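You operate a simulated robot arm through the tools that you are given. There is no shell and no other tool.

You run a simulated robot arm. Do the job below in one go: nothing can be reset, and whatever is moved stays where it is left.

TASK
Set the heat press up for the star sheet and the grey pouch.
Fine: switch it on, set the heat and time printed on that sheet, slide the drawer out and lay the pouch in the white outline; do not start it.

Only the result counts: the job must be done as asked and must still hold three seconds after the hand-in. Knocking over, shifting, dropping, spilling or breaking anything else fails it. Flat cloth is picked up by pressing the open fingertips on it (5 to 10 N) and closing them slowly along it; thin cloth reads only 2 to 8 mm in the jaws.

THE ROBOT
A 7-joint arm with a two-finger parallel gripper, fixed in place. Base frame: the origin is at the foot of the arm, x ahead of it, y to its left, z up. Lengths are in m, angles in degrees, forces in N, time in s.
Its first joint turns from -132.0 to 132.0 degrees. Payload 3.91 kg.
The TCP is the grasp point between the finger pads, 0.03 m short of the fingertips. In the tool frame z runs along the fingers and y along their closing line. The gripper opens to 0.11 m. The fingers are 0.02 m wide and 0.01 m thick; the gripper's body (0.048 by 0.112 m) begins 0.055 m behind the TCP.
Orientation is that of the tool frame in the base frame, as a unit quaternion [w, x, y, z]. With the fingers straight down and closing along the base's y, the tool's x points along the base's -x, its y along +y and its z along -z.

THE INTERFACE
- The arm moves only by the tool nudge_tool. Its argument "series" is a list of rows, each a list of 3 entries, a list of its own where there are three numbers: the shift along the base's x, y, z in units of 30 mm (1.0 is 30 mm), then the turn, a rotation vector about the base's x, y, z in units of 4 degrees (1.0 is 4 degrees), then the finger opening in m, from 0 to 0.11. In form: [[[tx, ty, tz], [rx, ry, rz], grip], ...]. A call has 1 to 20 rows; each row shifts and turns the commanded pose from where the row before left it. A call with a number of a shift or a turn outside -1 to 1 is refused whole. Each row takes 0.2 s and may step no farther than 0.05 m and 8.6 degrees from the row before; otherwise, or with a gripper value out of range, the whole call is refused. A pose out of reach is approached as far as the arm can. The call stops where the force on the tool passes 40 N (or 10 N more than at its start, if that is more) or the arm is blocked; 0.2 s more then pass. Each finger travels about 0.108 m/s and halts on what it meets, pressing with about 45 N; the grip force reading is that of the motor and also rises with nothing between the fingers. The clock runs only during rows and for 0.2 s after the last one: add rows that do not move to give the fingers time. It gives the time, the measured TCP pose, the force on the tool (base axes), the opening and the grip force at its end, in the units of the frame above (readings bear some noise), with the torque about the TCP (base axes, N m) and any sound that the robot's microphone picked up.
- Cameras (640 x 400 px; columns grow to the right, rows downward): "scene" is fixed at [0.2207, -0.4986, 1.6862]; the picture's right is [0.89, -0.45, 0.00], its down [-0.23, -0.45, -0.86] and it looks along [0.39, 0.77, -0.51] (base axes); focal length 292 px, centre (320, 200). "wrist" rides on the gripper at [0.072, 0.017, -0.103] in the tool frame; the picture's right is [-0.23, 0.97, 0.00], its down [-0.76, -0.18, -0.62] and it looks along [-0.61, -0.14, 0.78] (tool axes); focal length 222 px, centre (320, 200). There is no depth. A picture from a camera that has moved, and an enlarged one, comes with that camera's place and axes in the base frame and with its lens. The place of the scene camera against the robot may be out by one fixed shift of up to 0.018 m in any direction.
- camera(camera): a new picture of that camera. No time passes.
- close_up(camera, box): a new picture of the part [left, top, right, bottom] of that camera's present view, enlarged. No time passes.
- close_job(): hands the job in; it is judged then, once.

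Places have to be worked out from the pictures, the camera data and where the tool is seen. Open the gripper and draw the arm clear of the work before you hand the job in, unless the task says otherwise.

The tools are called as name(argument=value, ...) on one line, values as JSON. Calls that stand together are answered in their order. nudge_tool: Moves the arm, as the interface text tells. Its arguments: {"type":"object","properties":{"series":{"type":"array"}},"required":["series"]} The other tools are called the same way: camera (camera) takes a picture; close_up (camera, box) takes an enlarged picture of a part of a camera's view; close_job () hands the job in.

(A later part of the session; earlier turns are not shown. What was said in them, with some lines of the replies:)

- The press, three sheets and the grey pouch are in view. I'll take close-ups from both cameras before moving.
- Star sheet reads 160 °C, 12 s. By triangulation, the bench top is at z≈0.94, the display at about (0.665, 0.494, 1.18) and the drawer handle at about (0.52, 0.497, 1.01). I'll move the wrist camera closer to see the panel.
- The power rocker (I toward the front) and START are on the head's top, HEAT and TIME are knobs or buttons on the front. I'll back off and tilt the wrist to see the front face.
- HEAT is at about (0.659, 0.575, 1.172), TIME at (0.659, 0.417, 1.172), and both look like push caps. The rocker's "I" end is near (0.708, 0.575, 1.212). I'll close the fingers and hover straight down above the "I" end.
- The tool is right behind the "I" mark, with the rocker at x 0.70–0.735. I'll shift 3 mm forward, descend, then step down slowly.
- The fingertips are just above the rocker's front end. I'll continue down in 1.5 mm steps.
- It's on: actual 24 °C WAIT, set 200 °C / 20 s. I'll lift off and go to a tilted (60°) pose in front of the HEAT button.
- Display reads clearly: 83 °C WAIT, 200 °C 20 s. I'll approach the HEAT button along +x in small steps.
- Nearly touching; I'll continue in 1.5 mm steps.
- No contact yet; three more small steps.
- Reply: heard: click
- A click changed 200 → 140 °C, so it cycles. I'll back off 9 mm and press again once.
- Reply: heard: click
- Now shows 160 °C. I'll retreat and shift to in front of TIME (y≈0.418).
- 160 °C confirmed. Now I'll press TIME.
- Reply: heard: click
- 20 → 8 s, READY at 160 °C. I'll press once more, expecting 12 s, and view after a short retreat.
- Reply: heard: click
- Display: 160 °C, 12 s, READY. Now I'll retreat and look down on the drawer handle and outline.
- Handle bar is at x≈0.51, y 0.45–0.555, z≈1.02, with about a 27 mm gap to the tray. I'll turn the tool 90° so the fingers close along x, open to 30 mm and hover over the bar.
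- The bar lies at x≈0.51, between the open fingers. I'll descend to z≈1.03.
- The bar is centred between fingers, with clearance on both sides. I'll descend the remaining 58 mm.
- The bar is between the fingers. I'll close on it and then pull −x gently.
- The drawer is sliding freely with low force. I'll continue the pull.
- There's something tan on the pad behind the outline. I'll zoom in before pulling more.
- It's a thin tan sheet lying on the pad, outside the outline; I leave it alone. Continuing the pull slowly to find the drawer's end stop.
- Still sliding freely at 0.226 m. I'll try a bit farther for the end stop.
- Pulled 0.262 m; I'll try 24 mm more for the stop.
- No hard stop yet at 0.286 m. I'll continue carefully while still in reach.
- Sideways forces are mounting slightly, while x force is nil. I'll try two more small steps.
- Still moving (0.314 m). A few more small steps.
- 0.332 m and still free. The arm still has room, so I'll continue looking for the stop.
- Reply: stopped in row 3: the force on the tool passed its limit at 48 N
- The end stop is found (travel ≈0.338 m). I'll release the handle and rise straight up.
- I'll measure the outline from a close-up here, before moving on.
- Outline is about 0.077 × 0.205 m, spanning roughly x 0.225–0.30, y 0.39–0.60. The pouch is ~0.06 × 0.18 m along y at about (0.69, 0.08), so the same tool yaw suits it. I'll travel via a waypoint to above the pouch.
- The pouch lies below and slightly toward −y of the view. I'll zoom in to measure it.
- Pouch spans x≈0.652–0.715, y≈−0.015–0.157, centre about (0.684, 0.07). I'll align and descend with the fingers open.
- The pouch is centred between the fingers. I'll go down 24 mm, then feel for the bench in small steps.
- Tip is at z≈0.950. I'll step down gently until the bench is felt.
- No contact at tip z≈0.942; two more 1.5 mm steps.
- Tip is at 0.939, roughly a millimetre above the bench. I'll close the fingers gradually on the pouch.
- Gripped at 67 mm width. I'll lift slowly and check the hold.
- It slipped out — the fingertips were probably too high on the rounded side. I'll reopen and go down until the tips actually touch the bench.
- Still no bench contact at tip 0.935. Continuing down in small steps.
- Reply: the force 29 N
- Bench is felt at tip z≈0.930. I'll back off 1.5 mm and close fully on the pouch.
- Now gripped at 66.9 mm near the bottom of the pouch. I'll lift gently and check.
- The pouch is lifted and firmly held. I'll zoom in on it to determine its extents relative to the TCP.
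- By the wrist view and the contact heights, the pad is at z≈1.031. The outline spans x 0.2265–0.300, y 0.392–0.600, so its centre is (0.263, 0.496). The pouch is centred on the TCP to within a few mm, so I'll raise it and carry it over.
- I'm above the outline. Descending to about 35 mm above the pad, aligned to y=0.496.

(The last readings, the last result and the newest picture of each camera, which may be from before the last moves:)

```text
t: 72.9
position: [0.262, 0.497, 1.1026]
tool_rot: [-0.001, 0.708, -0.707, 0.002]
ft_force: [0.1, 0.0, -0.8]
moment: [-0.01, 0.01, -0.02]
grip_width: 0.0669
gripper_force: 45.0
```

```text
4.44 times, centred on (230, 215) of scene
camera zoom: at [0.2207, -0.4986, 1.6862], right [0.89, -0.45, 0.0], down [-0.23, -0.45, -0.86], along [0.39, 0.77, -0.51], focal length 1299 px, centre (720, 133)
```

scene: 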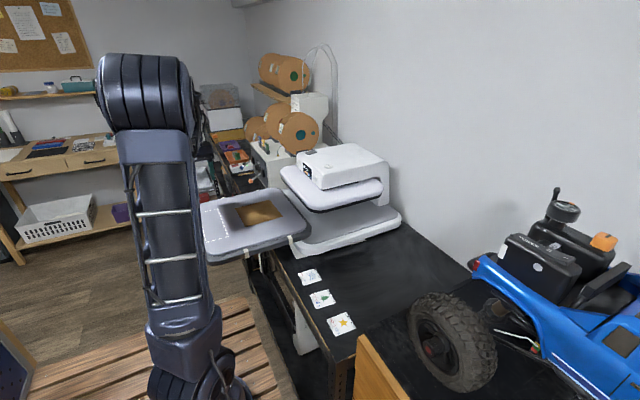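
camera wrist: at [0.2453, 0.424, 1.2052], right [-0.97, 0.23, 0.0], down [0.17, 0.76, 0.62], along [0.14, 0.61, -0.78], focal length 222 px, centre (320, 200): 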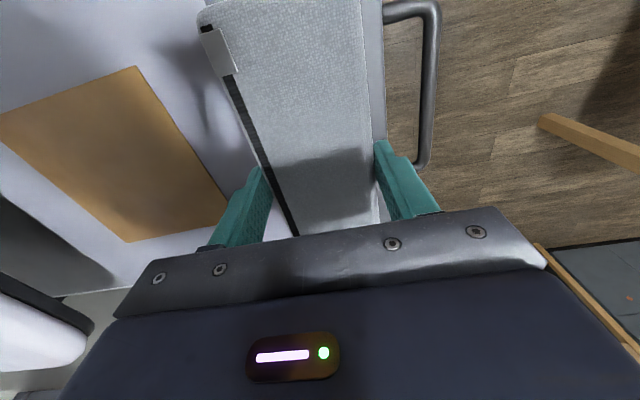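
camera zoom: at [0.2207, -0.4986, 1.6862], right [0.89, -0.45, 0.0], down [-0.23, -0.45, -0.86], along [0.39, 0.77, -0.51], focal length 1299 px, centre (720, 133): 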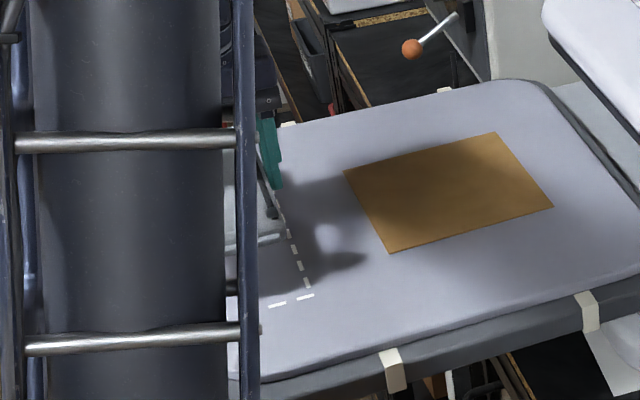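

I'll lower to about 6 mm above the pad and look again.

nudge_tool(series=[[[0, 0, -0.5], [0, 0, 0], 0.03], [[0, 0, -0.35], [0, 0, 0], 0.03], [[0, 0, -0.25], [0, 0, 0], 0.03], [[0, 0, 0], [0, 0, 0], 0.03]])

camera(camera="wrist")

close_up(camera="wrist", box=[180, 0, 420, 150])

close_up(camera="scene", box=[170, 170, 290, 260])

```text
t: 73.9
position: [0.2617, 0.4957, 1.0688]
tool_rot: [-0.001, 0.707, -0.707, 0.001]
ft_force: [-0.2, -0.7, -0.3]
moment: [-0.01, 0.02, -0.02]
grip_width: 0.0667
gripper_force: 45.0
```

```text
taken
camera wrist: at [0.2452, 0.4232, 1.1724], right [-0.97, 0.23, 0.0], down [0.18, 0.76, 0.62], along [0.14, 0.61, -0.78], focal length 222 px, centre (320, 200)
```

wrist: 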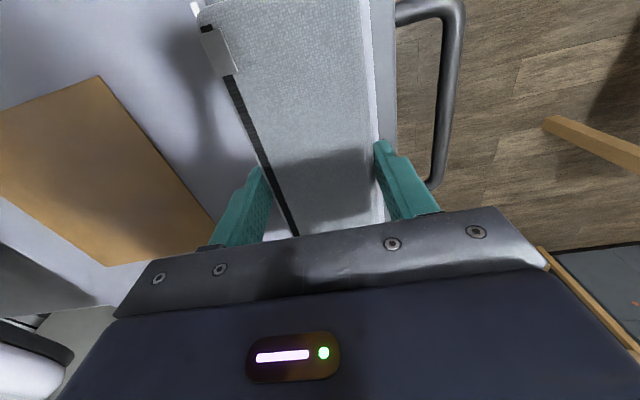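

```text
2.67 times, centred on (300, 75) of wrist
camera zoom: at [0.2452, 0.4232, 1.1724], right [-0.97, 0.23, 0.0], down [0.18, 0.76, 0.62], along [0.14, 0.61, -0.78], focal length 592 px, centre (373, 533)
```

zoom: 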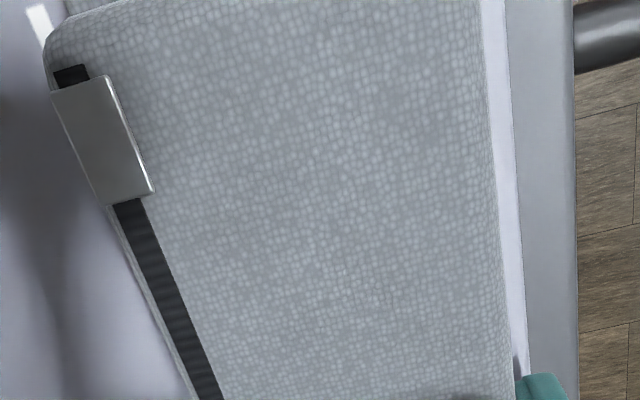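

```text
4.44 times, centred on (230, 215) of scene
camera zoom: at [0.2207, -0.4986, 1.6862], right [0.89, -0.45, 0.0], down [-0.23, -0.45, -0.86], along [0.39, 0.77, -0.51], focal length 1299 px, centre (720, 133)
```

zoom: 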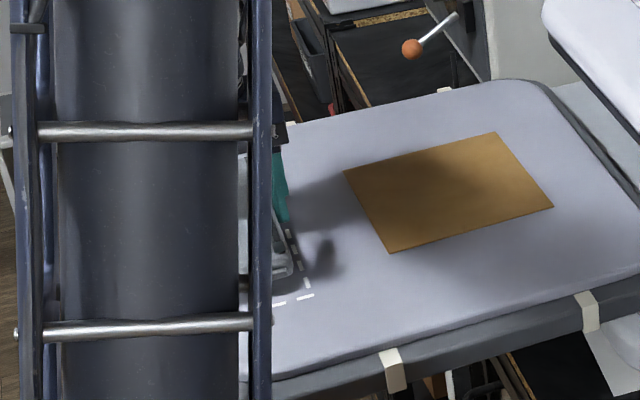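

The pouch hovers ~7 mm above the pad, and the back line is at x≈0.3015 with the front line at ≈0.2265. I'll shift +2 mm in x and −2 mm in y, then lower in small steps until contact.

nudge_tool(series=[[[0.06, -0.06, 0], [0, 0, 0], 0.03], [[0, 0, -0.1], [0, 0, 0], 0.03], [[0, 0, -0.05], [0, 0, 0], 0.03], [[0, 0, 0], [0, 0, 0], 0.03]])

nudge_tool(series=[[[0, 0, -0.05], [0, 0, 0], 0.03], [[0, 0, 0], [0, 0, 0], 0.03]])

```text
t: 74.9
position: [0.2643, 0.4932, 1.0652]
tool_rot: [0.0, 0.707, -0.707, 0.002]
ft_force: [-0.2, 0.8, -1.1]
moment: [0.01, -0.03, -0.01]
grip_width: 0.0669
gripper_force: 44.8
```

```text
t: 75.5
position: [0.2633, 0.4939, 1.0628]
tool_rot: [-0.001, 0.707, -0.707, 0.001]
ft_force: [-0.8, 0.3, -0.3]
moment: [0.04, -0.03, 0.02]
grip_width: 0.067
gripper_force: 44.3
```

No contact yet at z 1.063. Continuing down in 1.2 mm steps.

nudge_tool(series=[[[0, 0, -0.04], [0, 0, 0], 0.03], [[0, 0, 0], [0, 0, 0], 0.03]])

nudge_tool(series=[[[0, 0, -0.04], [0, 0, 0], 0.03], [[0, 0, 0], [0, 0, 0], 0.03]])

camera(camera="wrist")

close_up(camera="wrist", box=[180, 0, 420, 150])

```text
t: 76.1
position: [0.2639, 0.494, 1.0606]
tool_rot: [0.001, -0.707, 0.707, -0.001]
ft_force: [-0.6, -1.1, -0.1]
moment: [0.0, -0.01, 0.01]
grip_width: 0.0666
gripper_force: 45.2
```

```text
t: 76.7
position: [0.2631, 0.4939, 1.0613]
tool_rot: [0.001, -0.707, 0.707, -0.002]
ft_force: [0.7, 0.0, 0.1]
moment: [0.06, 0.03, 0.02]
grip_width: 0.0666
gripper_force: 45.3
```

```text
taken
camera wrist: at [0.2467, 0.4214, 1.164], right [-0.97, 0.23, 0.0], down [0.17, 0.76, 0.62], along [0.14, 0.61, -0.78], focal length 222 px, centre (320, 200)
```

wrist: 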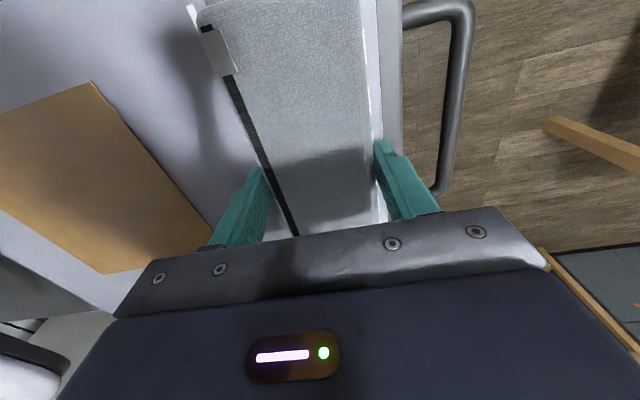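

```text
2.67 times, centred on (300, 75) of wrist
camera zoom: at [0.2467, 0.4214, 1.164], right [-0.97, 0.23, 0.0], down [0.17, 0.76, 0.62], along [0.14, 0.61, -0.78], focal length 592 px, centre (373, 533)
```

zoom: 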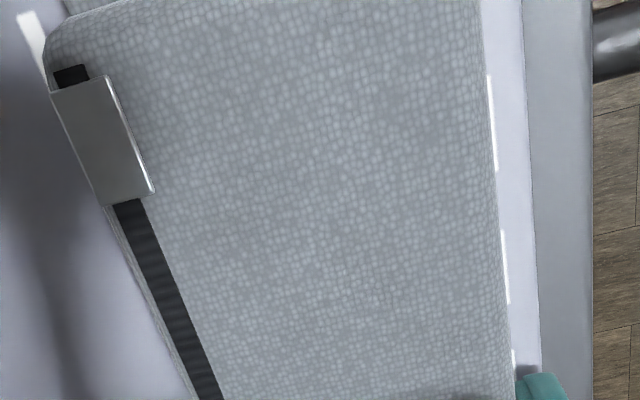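

The front dashes are now visible along the pouch's edge, and the outline centre reads x≈0.2645–0.2655. I'll nudge +1.2 mm in x and keep lowering.

nudge_tool(series=[[[0.04, 0, -0.03], [0, 0, 0], 0.03], [[0, 0, 0], [0, 0, 0], 0.03]])

nudge_tool(series=[[[0, 0, -0.04], [0, 0, 0], 0.03], [[0, 0, 0], [0, 0, 0], 0.03]])

close_up(camera="scene", box=[210, 190, 260, 240])

```text
t: 77.3
position: [0.2646, 0.4948, 1.0605]
tool_rot: [-0.001, 0.707, -0.707, 0.001]
ft_force: [-1.8, -2.1, 12.8]
moment: [-0.18, 0.53, 0.11]
grip_width: 0.067
gripper_force: 45.1
```

```text
t: 78.0
position: [0.2648, 0.4941, 1.0599]
tool_rot: [0.003, -0.707, 0.707, -0.001]
ft_force: [-1.1, -5.5, 12.4]
moment: [-0.15, 0.48, 0.2]
grip_width: 0.0668
gripper_force: 45.3
stopped in row 2: the force on the tool passed its limit at 42 N (the readings are from after the stop); the commanded pose is now the measured one
```

```text
8.00 times, centred on (235, 215) of scene
camera zoom: at [0.2207, -0.4986, 1.6862], right [0.89, -0.45, 0.0], down [-0.23, -0.45, -0.86], along [0.39, 0.77, -0.51], focal length 2338 px, centre (1000, 80)
```

zoom: 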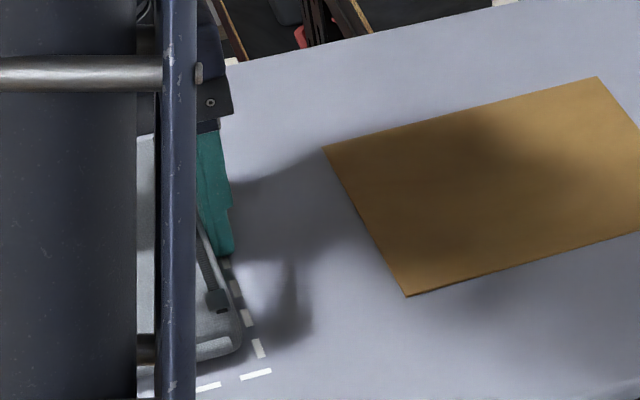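

The pouch is resting on the pad inside the dashes. I'll open the fingers gradually.

nudge_tool(series=[[[0, 0, 0.02], [0, 0, 0], 0.066], [[0, 0, 0], [0, 0, 0], 0.07], [[0, 0, 0], [0, 0, 0], 0.075], [[0, 0, 0], [0, 0, 0], 0.085], [[0, 0, 0], [0, 0, 0], 0.095], [[0, 0, 0], [0, 0, 0], 0.095]])

close_up(camera="wrist", box=[160, 0, 440, 220])

```text
t: 79.4
position: [0.2653, 0.495, 1.0603]
tool_rot: [-0.002, 0.707, -0.707, 0.001]
ft_force: [0.9, -0.1, 0.0]
moment: [0.02, 0.02, 0.01]
grip_width: 0.0945
gripper_force: 0.0
```

```text
1.82 times, centred on (300, 110) of wrist
camera zoom: at [0.2479, 0.4221, 1.1635], right [-0.97, 0.23, 0.0], down [0.17, 0.76, 0.63], along [0.14, 0.61, -0.78], focal length 404 px, centre (356, 364)
```

zoom: 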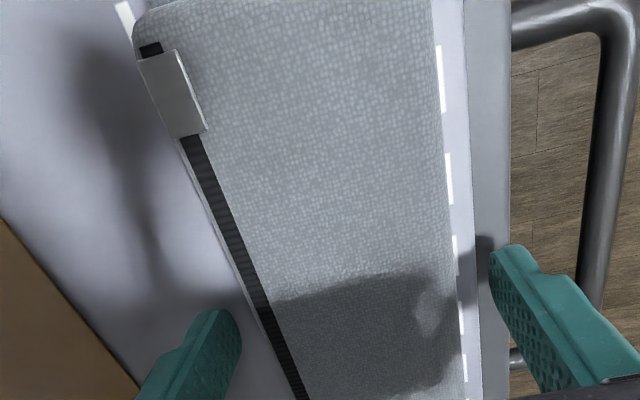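

The pouch is released and stays in place. I'll rise straight up and look at its fit in the outline.

nudge_tool(series=[[[0, 0, 0.3], [0, 0, 0], 0.095], [[0, 0, 0.6], [0, 0, 0], 0.095], [[0, 0, 0.9], [0, 0, 0], 0.095], [[0, 0, 0.9], [0, 0, 0], 0.095], [[0, 0, 0.9], [0, 0, 0], 0.095], [[0, 0, 0.9], [0, 0, 0], 0.095], [[0, 0, 0.9], [0, 0, 0], 0.095], [[0, 0, 0.9], [0, 0, 0], 0.095], [[0, -0.5, 0.9], [0, 0, 0], 0.095], [[0, -0.9, 0.5], [0, 0, 0], 0.095], [[0, -0.9, 0], [0, 0, 0], 0.095]])

camera(camera="wrist")

camera(camera="scene")

```text
t: 81.8
position: [0.2658, 0.4267, 1.2907]
tool_rot: [-0.002, 0.707, -0.707, 0.001]
ft_force: [0.8, 1.1, 0.2]
moment: [-0.02, 0.02, 0.01]
grip_width: 0.0951
gripper_force: 0.0
```

```text
taken
camera wrist: at [0.2485, 0.3536, 1.3943], right [-0.97, 0.23, 0.0], down [0.17, 0.76, 0.63], along [0.14, 0.61, -0.78], focal length 222 px, centre (320, 200)
```

wrist: 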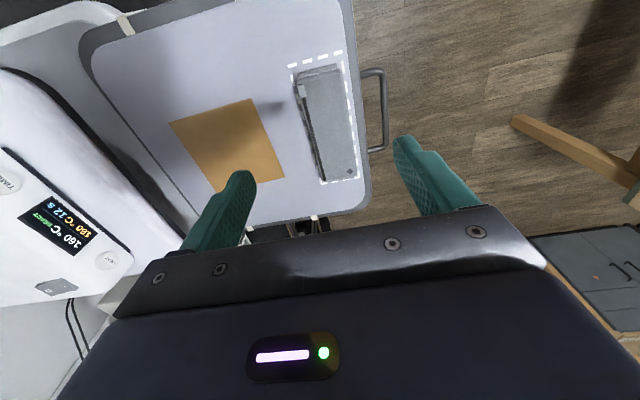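

```text
taken
```

scene: 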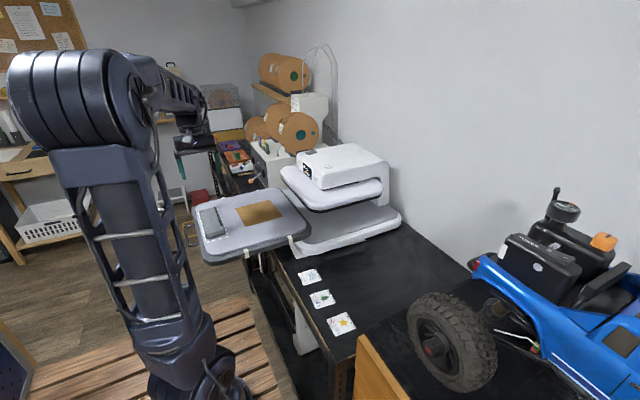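

close_up(camera="wrist", box=[260, 40, 400, 200])

close_up(camera="scene", box=[180, 190, 260, 260])

close_up(camera="wrist", box=[0, 150, 160, 300])

```text
2.50 times, centred on (330, 120) of wrist
camera zoom: at [0.2485, 0.3536, 1.3943], right [-0.97, 0.23, 0.0], down [0.17, 0.76, 0.63], along [0.14, 0.61, -0.78], focal length 555 px, centre (295, 400)
```

zoom: 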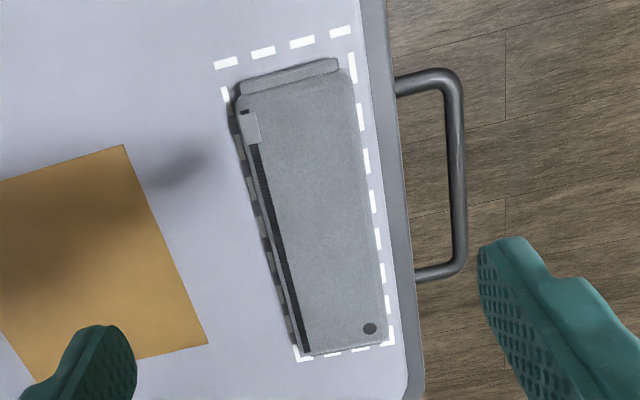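

```text
5.71 times, centred on (220, 225) of scene
camera zoom: at [0.2207, -0.4986, 1.6862], right [0.89, -0.45, 0.0], down [-0.23, -0.45, -0.86], along [0.39, 0.77, -0.51], focal length 1670 px, centre (891, 57)
```

zoom: 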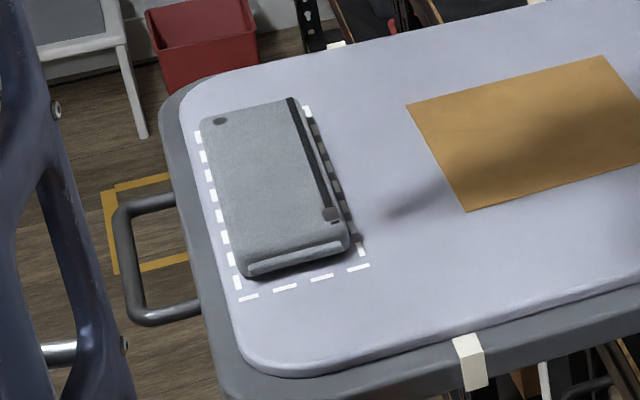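

```text
2.67 times, centred on (80, 225) of wrist
camera zoom: at [0.2485, 0.3536, 1.3943], right [-0.97, 0.23, 0.0], down [0.17, 0.76, 0.63], along [0.14, 0.61, -0.78], focal length 592 px, centre (960, 133)
```

zoom: 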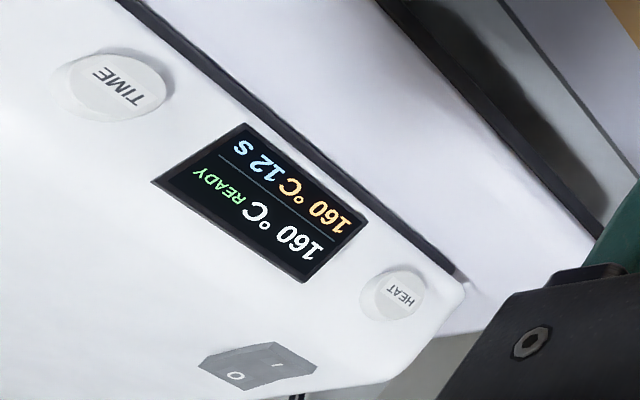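

The pouch sits inside the dashes on all sides: about 0.400–0.588 in y against lines at 0.391 and 0.599, with both long sides showing dashes. The display shows 160 °C, 12 s, READY. I'll draw the arm clear and do a last check.

nudge_tool(series=[[[0, -0.3, 0.9], [0, 0, 0], 0.11], [[0.5, -0.6, 0.7], [0, 0, 0], 0.11], [[0.8, -0.8, 0.5], [0, 0, 0], 0.11], [[0.8, -0.8, 0.5], [0, 0, 0], 0.11], [[0.8, -0.8, 0.5], [0, 0, 0], 0.11], [[0.8, -0.8, 0.5], [0, 0, 0], 0.11], [[0.8, -0.8, 0.3], [0, 0, 0], 0.11], [[0.8, -0.8, 0], [0, 0, 0], 0.11], [[0, 0, 0], [0, 0, 0], 0.11]])

camera(camera="scene")

close_up(camera="scene", box=[180, 130, 330, 260])

```text
t: 83.8
position: [0.4238, 0.2551, 1.4087]
tool_rot: [-0.003, 0.707, -0.707, 0.002]
ft_force: [0.9, 0.2, -0.5]
moment: [-0.01, -0.02, 0.01]
grip_width: 0.1102
gripper_force: 0.1
```

```text
taken
```

scene: 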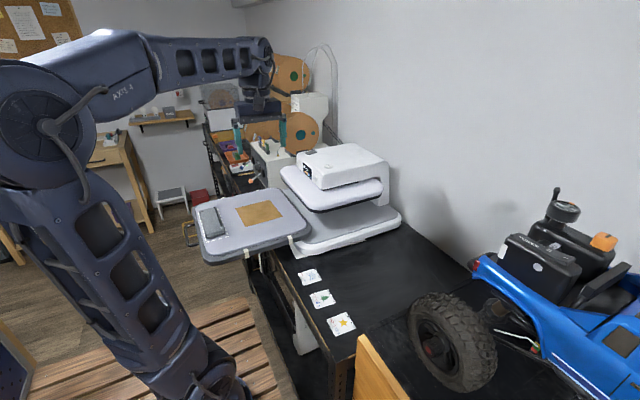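

```text
3.08 times, centred on (255, 195) of scene
camera zoom: at [0.2207, -0.4986, 1.6862], right [0.89, -0.45, 0.0], down [-0.23, -0.45, -0.86], along [0.39, 0.77, -0.51], focal length 899 px, centre (520, 215)
```

zoom: 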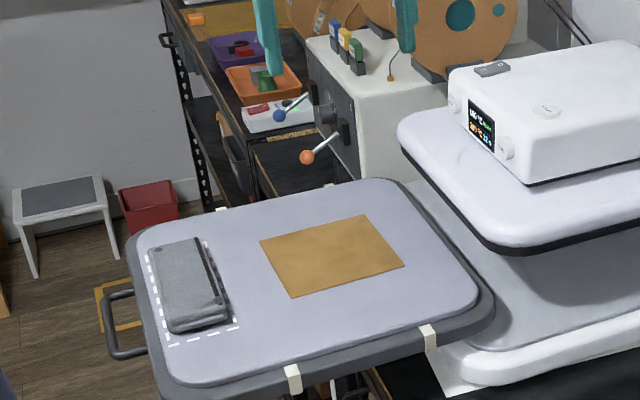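

Everything holds: the press is on at 160 °C / 12 s and not started, the drawer is fully out, the pouch is inside the outline, and the gripper is open and clear. Handing in.

close_job()

```text
The job is handed in.
```

The heat press is set up for the star sheet and the grey pouch, and I have handed the job in. The press has not been started.

- **Settings:** it is switched on and set to 160 °C and 12 s, as printed on the star sheet. It has heated up, and the display reads READY.
- **Drawer:** it is pulled out to its end stop, about 0.34 m.
- **Pouch:** it lies inside the white outline, about 10 mm clear at each end and only a few millimetres clear along the sides. My first grip slipped off before it left the bench, and the second held.
- **Tan sheet:** a thin sheet was already on the pad behind the outline, and I left it there.

The gripper is open and the arm is clear of the press.
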